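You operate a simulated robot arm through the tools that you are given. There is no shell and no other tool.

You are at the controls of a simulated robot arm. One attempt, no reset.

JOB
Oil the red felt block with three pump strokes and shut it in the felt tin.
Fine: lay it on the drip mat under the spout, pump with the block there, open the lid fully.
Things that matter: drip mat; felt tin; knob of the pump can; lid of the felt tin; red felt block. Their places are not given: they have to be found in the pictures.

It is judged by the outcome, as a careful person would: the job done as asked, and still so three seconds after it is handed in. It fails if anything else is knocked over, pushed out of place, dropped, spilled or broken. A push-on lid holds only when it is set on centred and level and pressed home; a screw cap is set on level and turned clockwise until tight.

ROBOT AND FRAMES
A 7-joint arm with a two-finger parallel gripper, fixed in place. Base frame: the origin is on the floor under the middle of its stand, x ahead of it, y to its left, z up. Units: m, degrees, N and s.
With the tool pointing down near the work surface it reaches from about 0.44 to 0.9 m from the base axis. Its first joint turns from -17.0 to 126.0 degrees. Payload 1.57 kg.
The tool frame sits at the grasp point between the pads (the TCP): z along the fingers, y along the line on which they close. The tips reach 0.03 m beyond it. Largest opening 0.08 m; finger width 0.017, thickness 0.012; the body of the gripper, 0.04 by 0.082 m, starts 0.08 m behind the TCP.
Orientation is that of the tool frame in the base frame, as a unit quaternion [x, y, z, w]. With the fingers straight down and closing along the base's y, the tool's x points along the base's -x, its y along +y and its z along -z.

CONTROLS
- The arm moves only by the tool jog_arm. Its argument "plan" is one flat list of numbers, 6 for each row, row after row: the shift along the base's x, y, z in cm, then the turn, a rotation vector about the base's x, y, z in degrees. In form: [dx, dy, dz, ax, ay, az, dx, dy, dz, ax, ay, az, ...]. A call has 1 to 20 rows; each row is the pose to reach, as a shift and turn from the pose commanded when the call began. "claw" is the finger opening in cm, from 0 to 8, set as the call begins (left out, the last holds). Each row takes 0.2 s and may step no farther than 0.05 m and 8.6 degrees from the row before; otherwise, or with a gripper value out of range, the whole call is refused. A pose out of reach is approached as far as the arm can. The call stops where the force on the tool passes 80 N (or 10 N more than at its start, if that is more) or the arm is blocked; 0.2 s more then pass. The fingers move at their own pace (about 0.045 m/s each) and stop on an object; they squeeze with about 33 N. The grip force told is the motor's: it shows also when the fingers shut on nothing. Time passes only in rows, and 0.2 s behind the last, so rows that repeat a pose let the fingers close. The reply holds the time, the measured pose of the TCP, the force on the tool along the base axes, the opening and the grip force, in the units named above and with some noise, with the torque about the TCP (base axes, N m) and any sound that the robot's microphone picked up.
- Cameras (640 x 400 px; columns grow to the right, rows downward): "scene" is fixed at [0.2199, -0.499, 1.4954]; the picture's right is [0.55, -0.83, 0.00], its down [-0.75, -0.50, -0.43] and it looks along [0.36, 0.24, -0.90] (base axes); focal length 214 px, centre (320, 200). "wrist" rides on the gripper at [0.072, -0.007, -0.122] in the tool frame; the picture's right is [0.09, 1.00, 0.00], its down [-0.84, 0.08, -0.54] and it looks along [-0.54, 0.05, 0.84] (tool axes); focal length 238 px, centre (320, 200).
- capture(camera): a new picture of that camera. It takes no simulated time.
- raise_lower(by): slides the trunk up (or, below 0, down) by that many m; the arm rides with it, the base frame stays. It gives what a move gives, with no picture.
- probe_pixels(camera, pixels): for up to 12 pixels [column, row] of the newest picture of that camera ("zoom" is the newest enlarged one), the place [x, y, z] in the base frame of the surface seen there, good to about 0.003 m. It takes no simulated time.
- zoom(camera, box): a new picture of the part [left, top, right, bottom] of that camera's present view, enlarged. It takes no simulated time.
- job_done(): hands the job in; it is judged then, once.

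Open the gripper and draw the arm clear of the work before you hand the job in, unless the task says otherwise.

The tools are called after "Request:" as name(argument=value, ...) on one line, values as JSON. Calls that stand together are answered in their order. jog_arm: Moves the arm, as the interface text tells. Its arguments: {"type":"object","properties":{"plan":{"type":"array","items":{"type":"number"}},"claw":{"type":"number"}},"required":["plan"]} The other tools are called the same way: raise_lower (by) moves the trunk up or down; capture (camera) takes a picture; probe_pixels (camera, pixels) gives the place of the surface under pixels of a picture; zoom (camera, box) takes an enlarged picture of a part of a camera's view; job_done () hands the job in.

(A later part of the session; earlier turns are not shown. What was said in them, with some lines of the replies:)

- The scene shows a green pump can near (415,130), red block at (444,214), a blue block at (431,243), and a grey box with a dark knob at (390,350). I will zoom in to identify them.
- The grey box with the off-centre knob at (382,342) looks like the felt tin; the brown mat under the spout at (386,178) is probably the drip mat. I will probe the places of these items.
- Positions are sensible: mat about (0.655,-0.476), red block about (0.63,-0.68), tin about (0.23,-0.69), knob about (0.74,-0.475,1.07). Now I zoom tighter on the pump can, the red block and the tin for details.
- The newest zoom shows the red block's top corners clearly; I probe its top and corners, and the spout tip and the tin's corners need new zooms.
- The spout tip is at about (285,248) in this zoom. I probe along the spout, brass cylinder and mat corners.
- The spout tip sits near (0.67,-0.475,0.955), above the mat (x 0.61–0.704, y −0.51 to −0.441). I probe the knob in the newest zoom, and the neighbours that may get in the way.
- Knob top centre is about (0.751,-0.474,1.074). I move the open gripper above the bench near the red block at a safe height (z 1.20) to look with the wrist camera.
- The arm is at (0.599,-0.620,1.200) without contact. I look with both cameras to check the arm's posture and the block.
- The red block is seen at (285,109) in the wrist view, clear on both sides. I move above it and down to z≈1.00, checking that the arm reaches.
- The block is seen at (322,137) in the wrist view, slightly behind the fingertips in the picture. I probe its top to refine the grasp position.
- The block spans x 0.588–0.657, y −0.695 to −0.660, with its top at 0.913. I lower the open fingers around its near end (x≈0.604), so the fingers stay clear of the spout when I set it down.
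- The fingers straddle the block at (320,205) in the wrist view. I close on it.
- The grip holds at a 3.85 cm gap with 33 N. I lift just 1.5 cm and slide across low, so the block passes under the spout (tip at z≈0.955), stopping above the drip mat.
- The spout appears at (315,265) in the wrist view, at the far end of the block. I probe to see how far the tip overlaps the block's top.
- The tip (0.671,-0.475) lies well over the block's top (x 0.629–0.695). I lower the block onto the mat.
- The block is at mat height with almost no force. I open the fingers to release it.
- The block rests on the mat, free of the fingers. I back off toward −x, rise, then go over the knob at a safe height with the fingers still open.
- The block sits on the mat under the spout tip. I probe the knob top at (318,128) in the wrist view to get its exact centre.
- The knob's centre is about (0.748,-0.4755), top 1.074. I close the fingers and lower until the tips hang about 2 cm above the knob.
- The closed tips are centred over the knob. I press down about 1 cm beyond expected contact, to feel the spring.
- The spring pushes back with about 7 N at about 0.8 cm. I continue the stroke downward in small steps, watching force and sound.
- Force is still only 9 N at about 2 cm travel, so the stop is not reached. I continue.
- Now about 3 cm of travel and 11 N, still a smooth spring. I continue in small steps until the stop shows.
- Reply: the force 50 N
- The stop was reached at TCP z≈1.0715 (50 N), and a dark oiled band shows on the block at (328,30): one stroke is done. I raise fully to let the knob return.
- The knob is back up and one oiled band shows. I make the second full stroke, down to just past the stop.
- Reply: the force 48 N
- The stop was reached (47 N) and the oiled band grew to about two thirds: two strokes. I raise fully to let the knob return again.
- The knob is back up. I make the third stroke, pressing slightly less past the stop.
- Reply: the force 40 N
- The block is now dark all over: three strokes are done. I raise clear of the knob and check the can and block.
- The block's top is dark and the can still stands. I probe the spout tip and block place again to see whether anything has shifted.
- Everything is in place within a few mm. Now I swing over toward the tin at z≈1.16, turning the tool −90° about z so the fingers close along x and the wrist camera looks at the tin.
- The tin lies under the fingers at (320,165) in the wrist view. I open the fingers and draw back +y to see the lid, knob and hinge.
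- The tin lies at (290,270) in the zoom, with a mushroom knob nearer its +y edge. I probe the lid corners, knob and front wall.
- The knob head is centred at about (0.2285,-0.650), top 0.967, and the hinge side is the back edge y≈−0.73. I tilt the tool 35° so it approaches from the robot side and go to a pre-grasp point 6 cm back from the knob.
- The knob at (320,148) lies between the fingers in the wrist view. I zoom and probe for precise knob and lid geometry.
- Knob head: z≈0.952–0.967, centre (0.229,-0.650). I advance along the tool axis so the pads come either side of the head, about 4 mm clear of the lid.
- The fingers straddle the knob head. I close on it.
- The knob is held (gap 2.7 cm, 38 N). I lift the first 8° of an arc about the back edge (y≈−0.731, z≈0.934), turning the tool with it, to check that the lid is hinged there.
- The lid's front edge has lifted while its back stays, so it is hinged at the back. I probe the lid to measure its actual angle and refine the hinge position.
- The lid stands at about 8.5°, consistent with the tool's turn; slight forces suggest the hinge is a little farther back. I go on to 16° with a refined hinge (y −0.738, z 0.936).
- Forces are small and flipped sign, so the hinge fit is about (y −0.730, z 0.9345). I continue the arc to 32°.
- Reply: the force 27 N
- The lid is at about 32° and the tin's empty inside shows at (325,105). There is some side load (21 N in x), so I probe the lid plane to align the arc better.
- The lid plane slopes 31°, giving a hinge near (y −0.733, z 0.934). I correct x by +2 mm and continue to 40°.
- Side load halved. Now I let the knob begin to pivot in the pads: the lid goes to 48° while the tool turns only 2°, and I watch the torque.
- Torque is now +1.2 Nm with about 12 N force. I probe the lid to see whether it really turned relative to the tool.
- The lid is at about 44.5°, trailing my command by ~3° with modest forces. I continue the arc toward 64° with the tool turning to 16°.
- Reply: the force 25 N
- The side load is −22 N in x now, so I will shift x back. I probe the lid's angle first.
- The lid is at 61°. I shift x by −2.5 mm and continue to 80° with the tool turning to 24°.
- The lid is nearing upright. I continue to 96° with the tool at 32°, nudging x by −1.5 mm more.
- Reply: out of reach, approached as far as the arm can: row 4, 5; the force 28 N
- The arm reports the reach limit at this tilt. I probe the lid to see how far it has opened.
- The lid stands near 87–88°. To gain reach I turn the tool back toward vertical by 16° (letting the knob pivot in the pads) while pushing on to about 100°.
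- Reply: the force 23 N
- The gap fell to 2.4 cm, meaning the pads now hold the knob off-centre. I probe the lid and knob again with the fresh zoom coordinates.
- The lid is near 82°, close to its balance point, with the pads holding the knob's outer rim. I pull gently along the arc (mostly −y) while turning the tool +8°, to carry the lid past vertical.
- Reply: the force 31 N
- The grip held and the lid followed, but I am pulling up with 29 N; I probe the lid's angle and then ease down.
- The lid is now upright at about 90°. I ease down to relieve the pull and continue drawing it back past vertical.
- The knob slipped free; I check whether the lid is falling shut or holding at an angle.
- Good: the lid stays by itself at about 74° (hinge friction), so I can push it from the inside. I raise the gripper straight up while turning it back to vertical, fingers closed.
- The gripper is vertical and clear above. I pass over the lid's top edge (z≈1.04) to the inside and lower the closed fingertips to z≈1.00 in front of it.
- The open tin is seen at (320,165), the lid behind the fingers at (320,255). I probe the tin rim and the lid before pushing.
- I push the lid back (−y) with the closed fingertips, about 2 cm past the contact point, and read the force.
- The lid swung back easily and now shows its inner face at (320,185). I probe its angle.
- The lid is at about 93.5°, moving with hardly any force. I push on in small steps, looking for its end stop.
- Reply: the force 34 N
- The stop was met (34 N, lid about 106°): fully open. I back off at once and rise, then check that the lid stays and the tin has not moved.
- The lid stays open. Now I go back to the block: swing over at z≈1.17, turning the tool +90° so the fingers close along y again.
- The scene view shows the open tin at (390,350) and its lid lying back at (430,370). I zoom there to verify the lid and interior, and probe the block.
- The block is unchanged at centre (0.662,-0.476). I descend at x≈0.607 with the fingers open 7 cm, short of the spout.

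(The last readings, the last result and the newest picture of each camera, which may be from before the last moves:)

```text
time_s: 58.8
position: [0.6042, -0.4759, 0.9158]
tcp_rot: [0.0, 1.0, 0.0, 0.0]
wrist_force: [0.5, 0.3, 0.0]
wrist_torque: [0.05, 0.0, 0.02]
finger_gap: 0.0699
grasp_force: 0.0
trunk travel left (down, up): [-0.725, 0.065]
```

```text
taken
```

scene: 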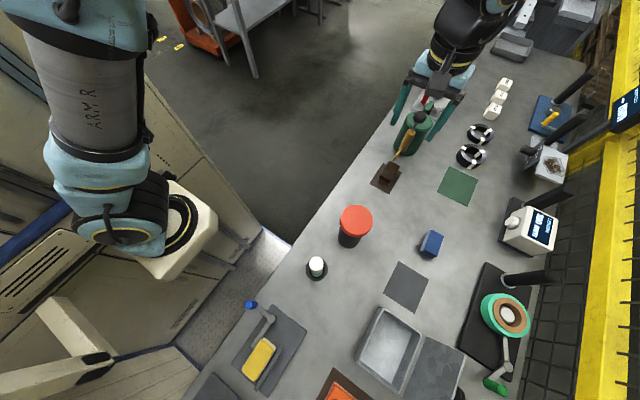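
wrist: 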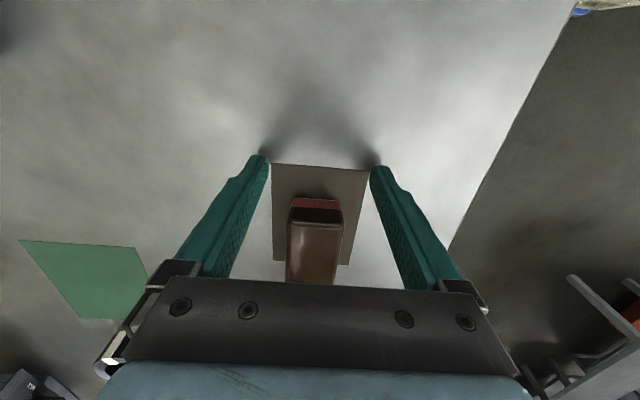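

The block is ahead at (315,240), centred between the fingers. I slide +4 cm in x to straddle its near end, then close.

Request:
jog_arm(plan=[1.5, 0, 0, 0, 0, 0, 3.0, 0, 0, 0, 0, 0, 4.0, 0, 0, 0, 0, 0, 4.0, 0, 0, 0, 0, 0], claw=7)

Request:
capture(camera="wrist")

```text
time_s: 59.8
position: [0.6418, -0.4757, 0.9141]
tcp_rot: [0.0, 1.0, -0.001, 0.0]
wrist_force: [0.5, -0.2, 1.3]
wrist_torque: [-0.01, 0.02, 0.03]
finger_gap: 0.0699
grasp_force: 0.1
trunk travel left (down, up): [-0.725, 0.065]
```

```text
taken
```

wrist: 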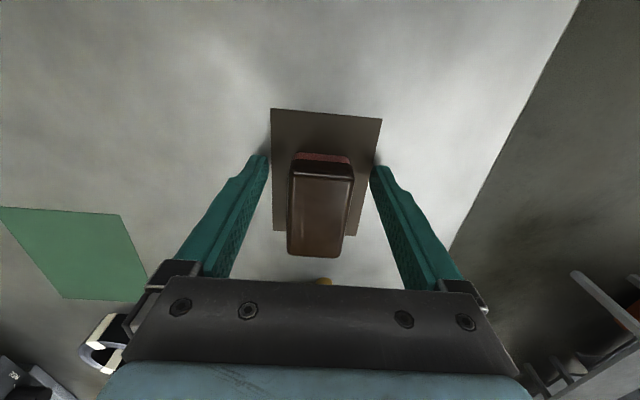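

The fingers are beside the block just as when I set it down. I close the gripper on it.

Request:
jog_arm(plan=[0, 0, 0, 0, 0, 0, 0, 0, 0, 0, 0, 0, 0, 0, 0, 0, 0, 0, 0, 0, 0, 0, 0, 0, 0, 0, 0, 0, 0, 0], claw=2.5)

```text
time_s: 61.0
position: [0.6404, -0.4769, 0.9153]
tcp_rot: [-0.001, 1.0, 0.0, 0.001]
wrist_force: [1.1, 0.2, -0.1]
wrist_torque: [0.0, -0.04, 0.0]
finger_gap: 0.0384
grasp_force: 33.3
trunk travel left (down, up): [-0.725, 0.065]
```

Held (gap 3.84 cm, 33 N). I lift 1.3 cm, slide out sideways (−y, as it came in) below the spout, then rise once clear.

Request:
jog_arm(plan=[0, 0, 0.7, 0, 0, 0, 0, 0, 1.3, 0, 0, 0, -0.3, -2, 1.3, 0, 0, 0, -0.8, -5, 1.3, 0, 0, 0, -1.5, -8, 1.3, 0, 0, 0, -2.2, -11, 1.5, 0, 0, 0, -3, -14, 3, 0, 0, 0, -4, -15, 7, 0, 0, 0, -4, -15, 11.5, 0, 0, 0, -4, -15, 16, 0, 0, 0, -4, -15, 20, 0, 0, 0, -4, -15, 20, 0, 0, 0])

Request:
capture(camera="wrist")

Request:
capture(camera="scene")

```text
time_s: 63.6
position: [0.6025, -0.6284, 1.116]
tcp_rot: [0.0, 1.0, 0.001, 0.0]
wrist_force: [-0.1, 0.3, -1.0]
wrist_torque: [0.02, 0.01, -0.01]
finger_gap: 0.0384
grasp_force: 33.1
trunk travel left (down, up): [-0.725, 0.065]
```

```text
taken
```

wrist: 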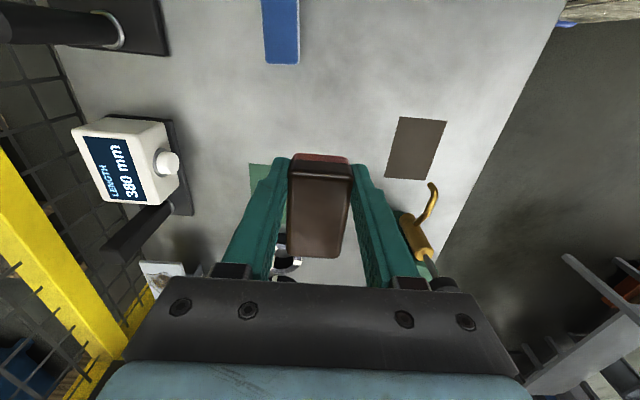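

```text
taken
```

scene: 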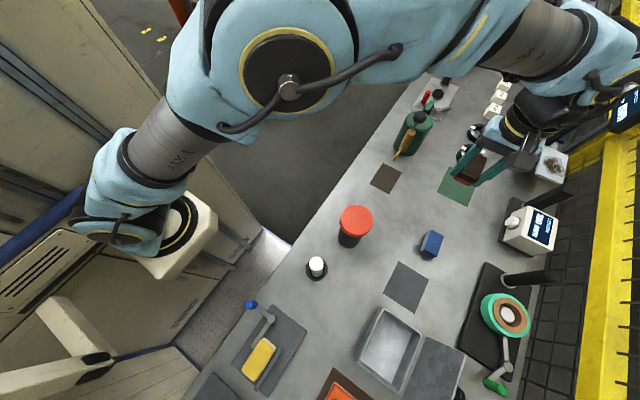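

The block is held well above the bench. I carry it over to the tin at z≈1.12, turning the tool −90° on the way.

Request:
jog_arm(plan=[-3.1, -0.1, 0, 0, 0, -7.5, -6.2, -0.2, 0, 0, 0, -15, -9.3, -0.3, 0, 0, 0, -22.5, -12.4, -0.4, 0, 0, 0, -30, -15.5, -0.5, 0, 0, 0, -37.5, -18.6, -0.6, 0, 0, 0, -45, -21.7, -0.7, 0, 0, 0, -52.5, -24.8, -0.8, 0, 0, 0, -60, -28, -0.9, 0, 0, 0, -67.5, -31.1, -1.0, 0, 0, 0, -75, -34.2, -1.1, 0, 0, 0, -82.5, -37.3, -1.2, 0, 0, 0, -90, -37.3, -1.2, 0, 0, 0, -90])

Request:
capture(camera="wrist")

Request:
capture(camera="scene")

```text
time_s: 66.4
position: [0.2284, -0.639, 1.1165]
tcp_rot: [0.707, 0.707, 0.0, 0.0]
wrist_force: [0.2, 0.2, -0.2]
wrist_torque: [0.01, 0.0, -0.03]
finger_gap: 0.0388
grasp_force: 32.9
trunk travel left (down, up): [-0.725, 0.065]
```

```text
taken
```

wrist: 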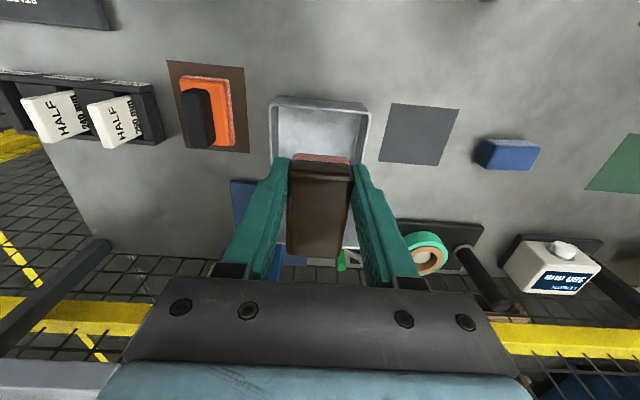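

```text
taken
```

scene: 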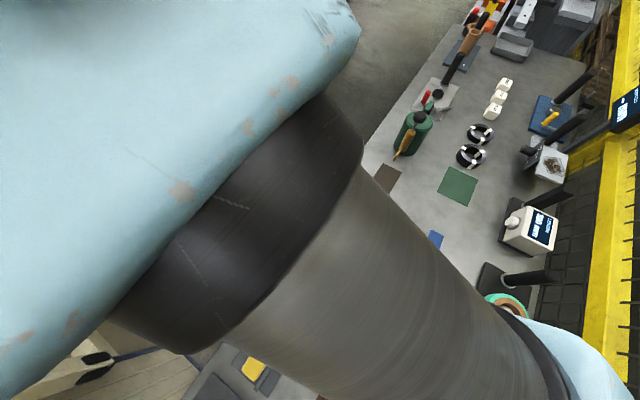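

The block hangs above the tin at (320,205). I probe the block's top and the tin's rim to align them.

Request:
probe_pixels(camera="wrist", pixels=[[294, 178], [347, 180], [290, 250], [342, 252], [320, 215], [320, 156], [271, 100], [369, 106], [275, 165], [367, 165], [280, 250], [350, 247]])

Request:
zoom(camera="wrist", box=[220, 80, 420, 280])

```text
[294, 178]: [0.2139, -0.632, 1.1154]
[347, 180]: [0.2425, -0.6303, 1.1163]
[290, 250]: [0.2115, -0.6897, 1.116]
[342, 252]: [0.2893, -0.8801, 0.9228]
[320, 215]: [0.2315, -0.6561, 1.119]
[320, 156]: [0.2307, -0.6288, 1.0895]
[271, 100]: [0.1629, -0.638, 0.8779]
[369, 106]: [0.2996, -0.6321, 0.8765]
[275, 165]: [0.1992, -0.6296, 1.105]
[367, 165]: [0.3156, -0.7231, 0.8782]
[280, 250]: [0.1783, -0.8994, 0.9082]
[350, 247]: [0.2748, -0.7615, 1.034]
```

```text
2.00 times, centred on (320, 180) of wrist
```

zoom: 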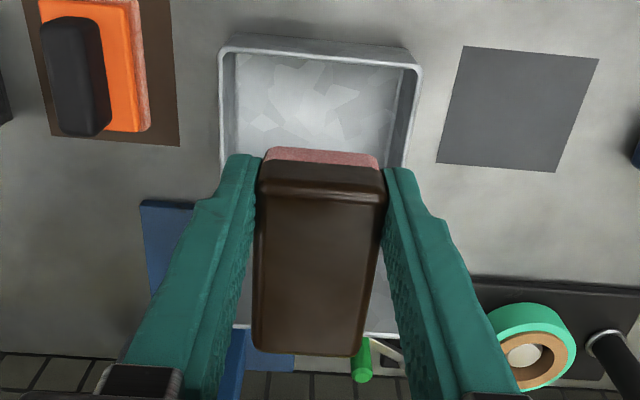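

Block centre is 2.1 cm behind the TCP in y, so TCP y ≈ −0.659 centres it in the tin. I move there and lower to about 1.5 cm above the floor.

Request:
jog_arm(plan=[0, -1, -2, 0, 0, 0, 0, -2, -5, 0, 0, 0, 0, -2, -9, 0, 0, 0, 0, -2, -13, 0, 0, 0, 0, -2, -16, 0, 0, 0, 0, -2, -18.3, 0, 0, 0, 0, -2, -18.3, 0, 0, 0])

Request:
capture(camera="wrist")

```text
time_s: 68.0
position: [0.2297, -0.6591, 0.9303]
tcp_rot: [0.707, 0.707, 0.0, 0.001]
wrist_force: [0.4, -0.1, -0.1]
wrist_torque: [0.01, -0.01, -0.04]
finger_gap: 0.0385
grasp_force: 32.4
trunk travel left (down, up): [-0.725, 0.065]
```

```text
taken
```

wrist: 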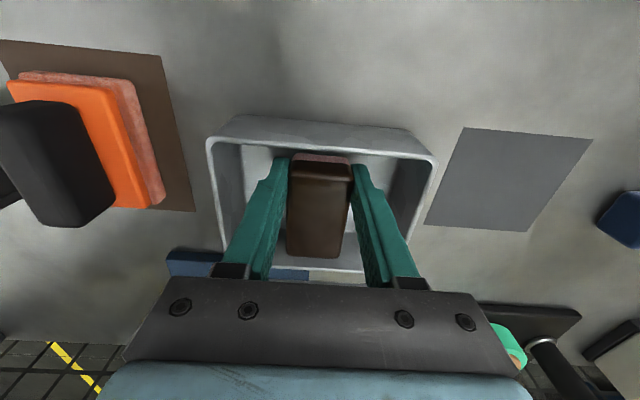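

The block is inside the tin walls with room on all sides. I lower the last 1.3 cm to the floor.

Request:
jog_arm(plan=[0, 0, -0.6, 0, 0, 0, 0, 0, -1.1, 0, 0, 0, 0, 0, -1.35, 0, 0, 0, 0, 0, -1.35, 0, 0, 0])

```text
time_s: 69.0
position: [0.2281, -0.6586, 0.9197]
tcp_rot: [0.707, 0.707, -0.001, 0.0]
wrist_force: [-1.2, 0.7, 2.0]
wrist_torque: [-0.01, 0.02, -0.01]
finger_gap: 0.0385
grasp_force: 33.2
trunk travel left (down, up): [-0.725, 0.065]
```

There is light contact (2 N), so the block has touched down. I open the fingers to 5.5 cm to release it.

Request:
jog_arm(plan=[0, 0, 0, 0, 0, 0, 0, 0, 0, 0, 0, 0, 0, 0, 0, 0, 0, 0], claw=5.5)

Request:
capture(camera="wrist")

```text
time_s: 69.8
position: [0.2286, -0.6591, 0.919]
tcp_rot: [0.707, 0.707, 0.0, -0.001]
wrist_force: [-0.7, 0.0, 0.5]
wrist_torque: [-0.02, -0.01, 0.04]
finger_gap: 0.0551
grasp_force: 0.1
trunk travel left (down, up): [-0.725, 0.065]
```

```text
taken
```

wrist: 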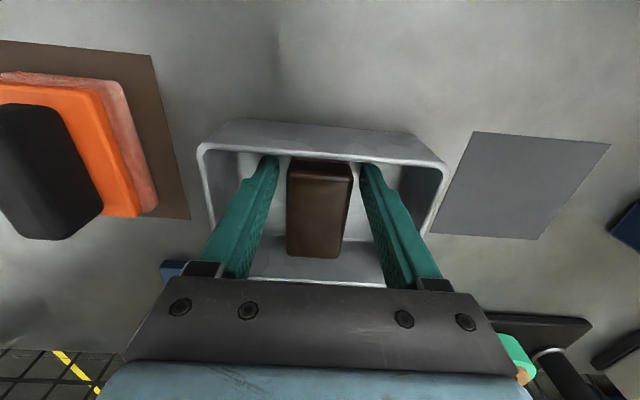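

The block lies free in the tin at (318,210). I rise straight up out of the tin.

Request:
jog_arm(plan=[0, 0, 3, 0, 0, 0, 0, 0, 7, 0, 0, 0, 0, 0, 11.5, 0, 0, 0, 0, 0, 16, 0, 0, 0, 0, 0, 20, 0, 0, 0, 0, 0, 24, 0, 0, 0, 0, 0, 24, 0, 0, 0], claw=5.5)

Request:
capture(camera="wrist")

```text
time_s: 71.4
position: [0.2268, -0.6588, 1.1589]
tcp_rot: [0.707, 0.707, 0.0, 0.0]
wrist_force: [0.5, 0.6, 0.0]
wrist_torque: [0.0, 0.0, 0.0]
finger_gap: 0.0549
grasp_force: 0.1
trunk travel left (down, up): [-0.725, 0.065]
```

```text
taken
```

wrist: 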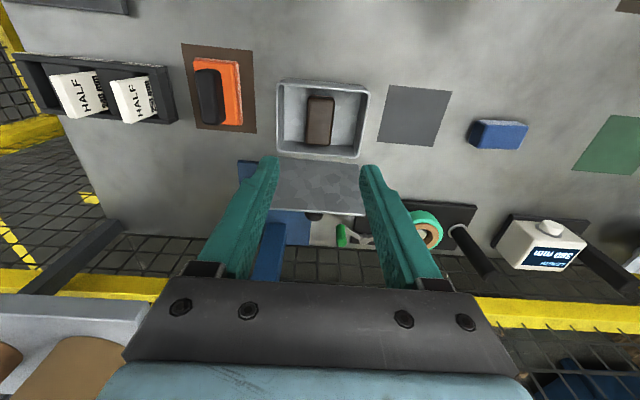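

The block sits in the tin at (320,120) and the lid stands open at (318,187). I probe the lid's edge and whatever stands behind it before going over.

Request:
probe_pixels(camera="wrist", pixels=[[290, 165], [352, 168], [275, 205], [362, 210], [268, 240], [290, 225], [316, 216], [343, 235], [355, 235], [320, 110], [306, 140], [335, 142]])

Request:
zoom(camera="wrist", box=[220, 60, 420, 280])

```text
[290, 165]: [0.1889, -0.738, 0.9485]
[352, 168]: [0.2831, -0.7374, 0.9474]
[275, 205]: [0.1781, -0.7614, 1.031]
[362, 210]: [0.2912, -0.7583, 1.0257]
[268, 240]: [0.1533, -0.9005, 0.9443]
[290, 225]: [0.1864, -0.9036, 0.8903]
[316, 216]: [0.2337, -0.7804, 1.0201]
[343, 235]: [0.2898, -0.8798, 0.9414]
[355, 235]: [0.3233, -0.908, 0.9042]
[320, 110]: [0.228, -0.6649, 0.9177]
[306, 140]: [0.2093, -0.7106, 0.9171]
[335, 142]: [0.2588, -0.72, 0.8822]
```

```text
1.82 times, centred on (320, 170) of wrist
```

zoom: 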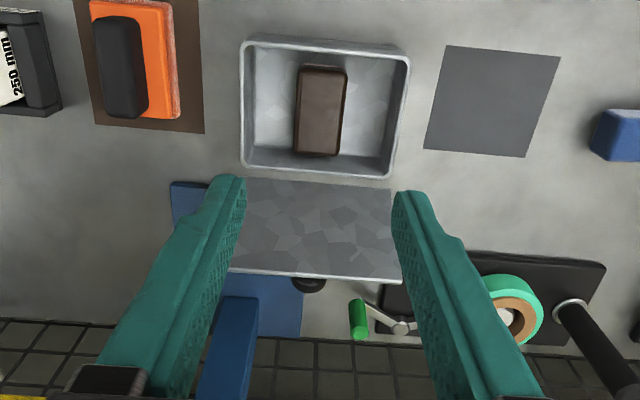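

Lid at 105°, its knob top at y≈−0.78; behind it nothing stands above z≈0.95. With fingers closing, I pass over the lid at z≈1.16 to y≈−0.825, offset 3.2 cm in x from the knob.

Request:
jog_arm(plan=[0.8, -4, 0, 0, 0, 0, 1.6, -8, 0, 0, 0, 0, 2.4, -12, 0, 0, 0, 0, 3.2, -16.6, 0, 0, 0, 0, 3.2, -16.6, 0, 0, 0, 0, 3.2, -16.6, 0, 0, 0, 0], claw=0)

Request:
capture(camera="wrist")

```text
time_s: 72.8
position: [0.2575, -0.8223, 1.1567]
tcp_rot: [0.707, 0.707, 0.001, -0.001]
wrist_force: [0.4, -0.4, 0.0]
wrist_torque: [0.0, 0.03, 0.01]
finger_gap: 0.0
grasp_force: 21.9
trunk travel left (down, up): [-0.725, 0.065]
```

```text
taken
```

wrist: 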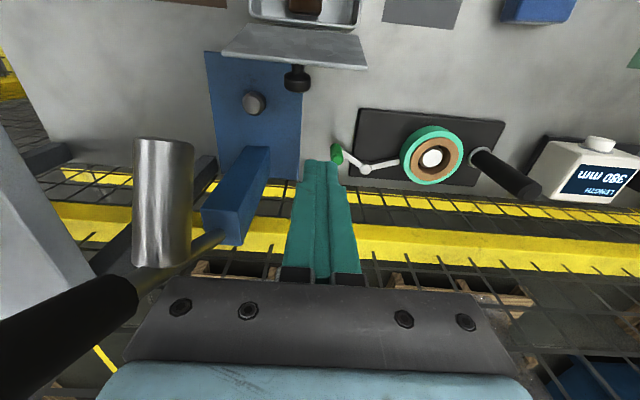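

A metal cylinder and a blue post show on the left of the wrist view, at (160,200) and (235,195). I probe them, the lid and the knob before descending.

Request:
probe_pixels(camera="wrist", pixels=[[165, 150], [185, 200], [145, 240], [190, 255], [240, 170], [225, 215], [70, 320], [300, 70], [306, 80], [340, 155], [225, 50], [365, 65]])

Request:
capture(camera="scene")

```text
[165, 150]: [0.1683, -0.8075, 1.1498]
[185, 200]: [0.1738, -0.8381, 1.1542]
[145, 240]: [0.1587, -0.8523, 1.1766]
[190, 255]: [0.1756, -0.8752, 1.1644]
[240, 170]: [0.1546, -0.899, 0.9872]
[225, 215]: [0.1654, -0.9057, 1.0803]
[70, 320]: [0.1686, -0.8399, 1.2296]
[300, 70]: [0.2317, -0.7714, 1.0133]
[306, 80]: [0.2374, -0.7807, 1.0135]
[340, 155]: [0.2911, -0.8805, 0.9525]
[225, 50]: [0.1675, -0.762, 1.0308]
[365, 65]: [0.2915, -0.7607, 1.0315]
```

```text
taken
```

scene: 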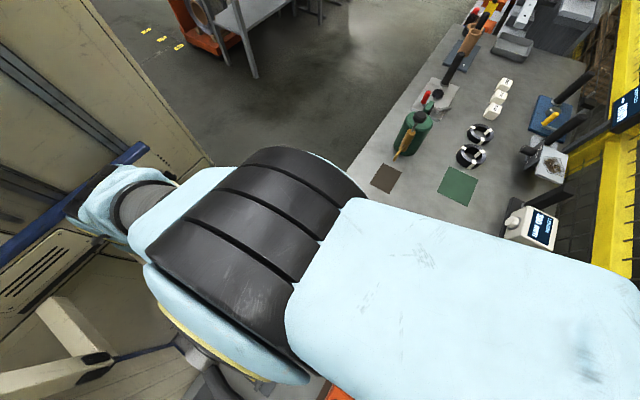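

An arbor-like press stands at x≤0.178, y −0.81 to −0.88, so I shift 1.2 cm more toward +x (x≈0.27) for clearance, then descend behind the lid to TCP z≈1.05.

Request:
jog_arm(plan=[0.6, 0, 0, 0, 0, 0, 1.2, 0, 0, 0, 0, 0, 1.2, 0, -3, 0, 0, 0, 1.2, 0, -6, 0, 0, 0, 1.2, 0, -9, 0, 0, 0, 1.2, 0, -10.7, 0, 0, 0, 1.2, 0, -10.7, 0, 0, 0])

Request:
capture(camera="wrist")

```text
time_s: 74.4
position: [0.2738, -0.8226, 1.0516]
tcp_rot: [0.707, 0.707, 0.001, 0.0]
wrist_force: [0.1, 0.0, 0.3]
wrist_torque: [0.04, 0.02, 0.03]
finger_gap: 0.0002
grasp_force: 21.3
trunk travel left (down, up): [-0.725, 0.065]
```

```text
taken
```

wrist: 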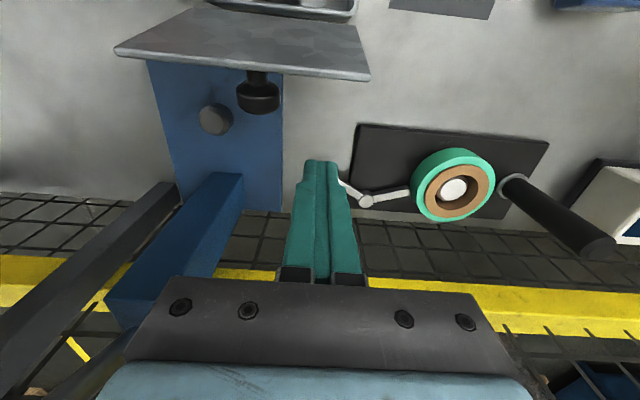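

The fingertips are behind the lid at x≈0.274, clear of the knob at (258,95). I push the lid forward (+y) up past vertical to about 75°.

Request:
jog_arm(plan=[0, 3, 0, 0, 0, 0, 0, 5.2, -0.3, 0, 0, 0, 0, 6.5, -0.3, 0, 0, 0, 0, 7.8, -0.3, 0, 0, 0, 0, 8.9, -0.35, 0, 0, 0, 0, 10, -0.5, 0, 0, 0, 0, 10, -0.5, 0, 0, 0])

Request:
capture(camera="wrist")

```text
time_s: 76.0
position: [0.2732, -0.7227, 1.0463]
tcp_rot: [0.707, 0.707, 0.0, 0.0]
wrist_force: [-0.8, 0.0, 0.4]
wrist_torque: [0.04, -0.02, 0.01]
finger_gap: 0.0
grasp_force: 21.5
trunk travel left (down, up): [-0.725, 0.065]
```

```text
taken
```

wrist: 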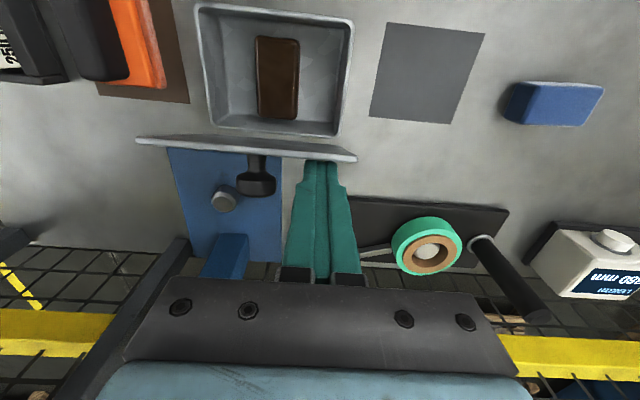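

The lid follows the finger at about 75° without resistance. I continue over the arc to about 30°.

Request:
jog_arm(plan=[0, 1.1, -0.25, 0, 0, 0, 0, 2.1, -0.7, 0, 0, 0, 0, 3.0, -1.3, 0, 0, 0, 0, 3.9, -2.0, 0, 0, 0, 0, 4.65, -2.85, 0, 0, 0, 0, 5.3, -3.7, 0, 0, 0, 0, 5.3, -3.7, 0, 0, 0])

Request:
capture(camera="wrist")

```text
time_s: 77.6
position: [0.2705, -0.6706, 1.0085]
tcp_rot: [0.707, 0.707, 0.0, -0.001]
wrist_force: [0.3, 0.2, 0.5]
wrist_torque: [-0.02, -0.03, 0.01]
finger_gap: 0.0002
grasp_force: 21.3
trunk travel left (down, up): [-0.725, 0.065]
```

```text
taken
```

wrist: 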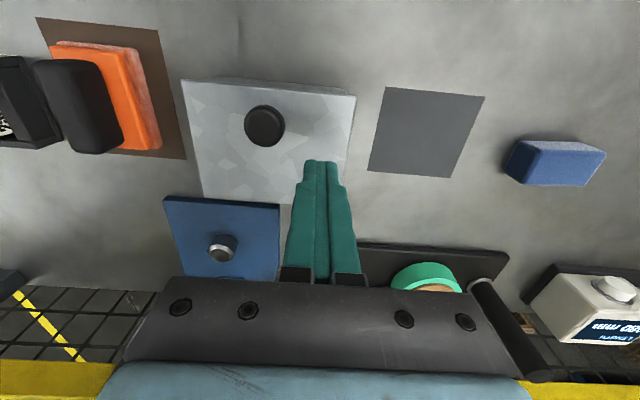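

The lid now looks shut. I probe its corners for height.

Request:
probe_pixels(camera="wrist", pixels=[[187, 87], [350, 100], [215, 195], [290, 195], [240, 160], [200, 110], [340, 130], [264, 122]])

Request:
zoom(camera="wrist", box=[160, 50, 380, 220])

```text
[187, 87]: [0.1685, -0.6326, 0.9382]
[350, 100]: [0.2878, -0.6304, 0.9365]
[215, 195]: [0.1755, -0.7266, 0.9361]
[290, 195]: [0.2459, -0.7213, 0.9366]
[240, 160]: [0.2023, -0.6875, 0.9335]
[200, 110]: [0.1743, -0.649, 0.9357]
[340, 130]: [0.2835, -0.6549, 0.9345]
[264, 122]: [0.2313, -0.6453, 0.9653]
```

```text
2.35 times, centred on (270, 135) of wrist
```

zoom: 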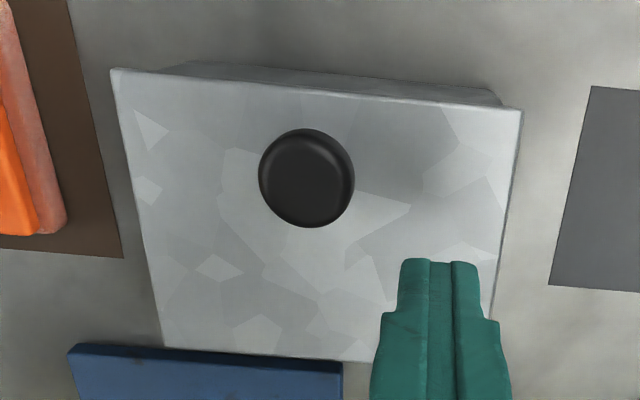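

The lid is level at z≈0.936 as at the start, so it is shut. I raise a little, move over the knob and press it lightly to be sure it is home.

Request:
jog_arm(plan=[0, 0, 2.5, 0, 0, 0, -2.1, 1, 2.5, 0, 0, 0, -4.2, 2.05, 2.5, 0, 0, 0, -4.2, 2.05, 0.5, 0, 0, 0, -4.2, 2.05, -0.5, 0, 0, 0, -4.2, 2.05, -1.0, 0, 0, 0, -4.2, 2.05, -1.4, 0, 0, 0, -4.2, 2.05, -1.4, 0, 0, 0])

Request:
capture(camera="wrist")

```text
time_s: 79.4
position: [0.2321, -0.6518, 0.9966]
tcp_rot: [0.706, 0.708, 0.0, 0.001]
wrist_force: [-0.2, 1.9, 5.5]
wrist_torque: [0.07, 0.02, -0.04]
finger_gap: 0.0003
grasp_force: 22.0
trunk travel left (down, up): [-0.725, 0.065]
```

```text
taken
```

wrist: 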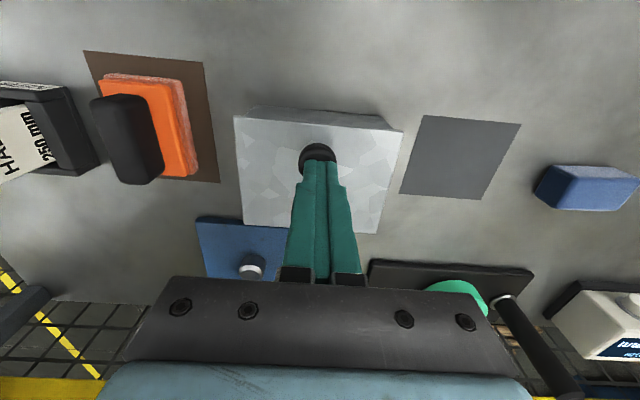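

The tip rests on the knob with 5.5 N. I press 2 mm more for a firm close, then release.

Request:
jog_arm(plan=[0, 0, -0.1, 0, 0, 0, 0, 0, -0.25, 0, 0, 0, 0, 0, -0.25, 0, 0, 0])

```text
time_s: 80.2
position: [0.2318, -0.6504, 0.9966]
tcp_rot: [0.707, 0.707, -0.001, 0.001]
wrist_force: [0.6, 4.4, 32.6]
wrist_torque: [0.12, 0.03, -0.17]
finger_gap: 0.0
grasp_force: 21.0
trunk travel left (down, up): [-0.725, 0.065]
```

The lid is hard down at 33 N with no give: it is shut. I rise, open the gripper and draw the arm back clear of the bench.

Request:
jog_arm(plan=[0, 0, 1, 0, 0, 0, 0, 0, 4, 0, 0, 0, 0, 0, 8.5, 0, 0, 0, 0, 0, 13, 0, 0, 0, 0, 0, 17.5, 0, 0, 0, 0, 3, 21, 0, 0, 0, 0, 7, 24, 0, 0, 0, 0, 11, 26, 0, 0, 0, 2, 14.5, 28, 0, 0, 0, 4, 18, 30, 0, 0, 0, 4, 18, 30, 0, 0, 0])

Request:
jog_arm(plan=[2, 3, 0, 0, 0, 5, 4, 6, 0, 0, 0, 12, 6, 9, 0, 0, 0, 20, 8, 12, 0, 0, 0, 28, 10, 15, 0, 0, 0, 36, 12, 18, 0, 0, 0, 44, 14, 21, 0, 0, 0, 52, 16, 24, 0, 0, 0, 60, 16, 27, 0, 0, 0, 68, 16, 30, 0, 0, 0, 76, 16, 33, 0, 0, 0, 83, 16, 36, 0, 0, 0, 90, 16, 36, 0, 0, 0, 90], claw=8)

Request:
capture(camera="scene")

Request:
capture(camera="wrist")

```text
time_s: 82.6
position: [0.2663, -0.4699, 1.2921]
tcp_rot: [0.707, 0.707, 0.0, 0.0]
wrist_force: [-0.5, -0.1, 0.1]
wrist_torque: [-0.01, 0.01, 0.0]
finger_gap: 0.0
grasp_force: 21.3
trunk travel left (down, up): [-0.725, 0.065]
```

```text
time_s: 85.4
position: [0.4309, -0.1111, 1.2919]
tcp_rot: [-0.001, 1.0, 0.001, -0.001]
wrist_force: [-0.1, -0.7, 1.0]
wrist_torque: [0.0, 0.03, 0.04]
finger_gap: 0.08
grasp_force: 0.0
out of reach, approached as far as the arm can: row 11, 12
trunk travel left (down, up): [-0.725, 0.065]
```

```text
taken
```

scene: 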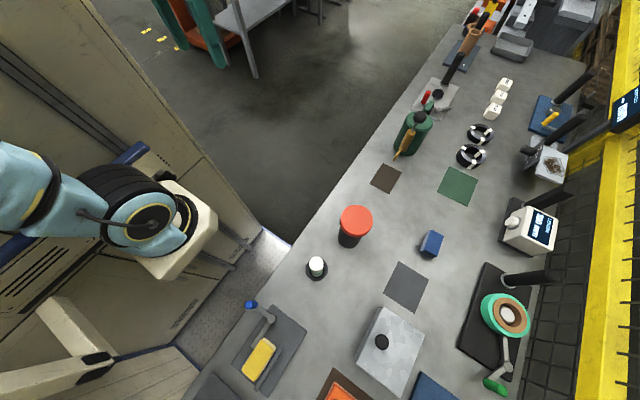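

```text
taken
```

wrist: 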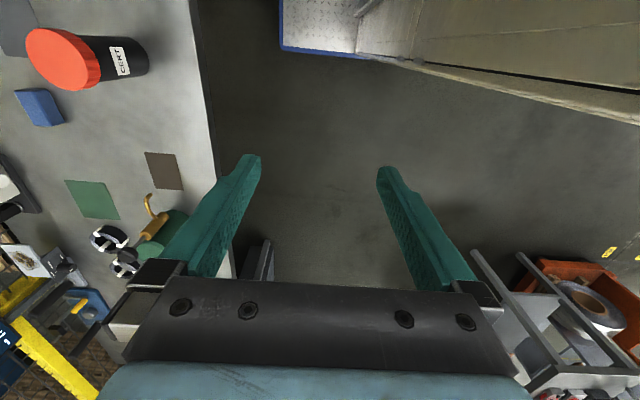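

The arm is back, the bench is fully visible and everything stands in its place. A last zoom on the tin and on the pump can to confirm.

Request:
zoom(camera="scene", box=[340, 295, 440, 400])

Request:
probe_pixels(camera="scene", pixels=[[383, 309], [424, 335], [358, 355], [400, 350], [420, 117], [386, 178], [434, 240], [355, 220]])

Request:
zoom(camera="scene", box=[360, 100, 460, 200])

```text
3.81 times, centred on (390, 348) of scene
```

zoom: 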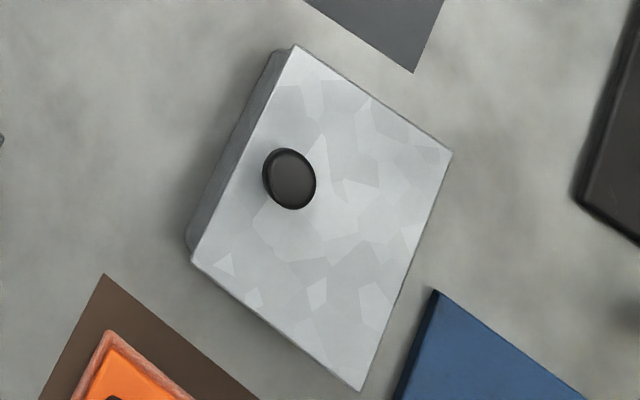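

```text
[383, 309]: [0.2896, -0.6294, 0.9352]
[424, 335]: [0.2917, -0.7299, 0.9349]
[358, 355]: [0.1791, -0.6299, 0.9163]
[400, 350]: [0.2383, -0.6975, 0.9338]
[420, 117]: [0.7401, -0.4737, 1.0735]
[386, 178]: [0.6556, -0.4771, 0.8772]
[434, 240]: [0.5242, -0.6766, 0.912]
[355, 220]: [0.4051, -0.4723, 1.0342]
```

```text
4.00 times, centred on (410, 150) of scene
```

zoom: 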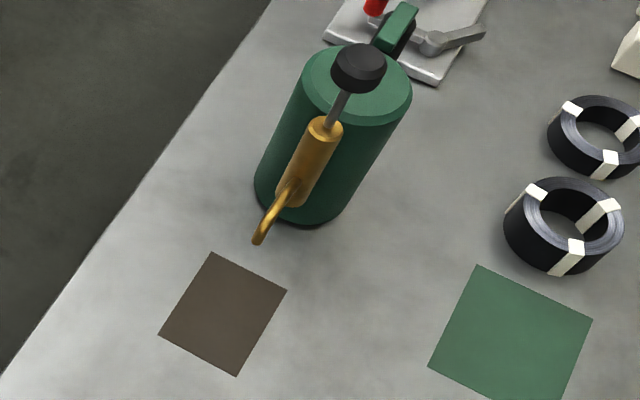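

The tin is shut level and in its original place, the can and mat are in place, and the oiled block is inside. The gripper is open and clear, so I hand the job in.

Request:
job_done()

```text
The job is handed in.
```

The red felt block is oiled with three full pump strokes and shut in the felt tin, and I have handed the job in.

- **Oiling:** I laid the block on the drip mat under the spout and pressed the knob down to its stop three times, letting it come fully back up between strokes. The oiled area grew with each stroke, and after the third the block's top was dark from end to end.
- **Opening the tin:** My first pull on the lid slipped off the knob at about 90°, and the lid stayed standing at about 74°. I then pushed it from inside to its stop, fully open at about 105°.
- **Shutting:** The block went in flat with room on all sides. I pushed the lid over and it dropped shut over the last part. I then pressed the knob at 33 N with no give, and the lid sits level at its original height.
- **Surroundings:** Final pictures and probes show the tin, mat, blue block and the red-lidded container back at their starting readings. The spout tip had moved about 3–4 mm when I checked it after pumping.

The gripper is open and the arm is drawn back clear of the bench.
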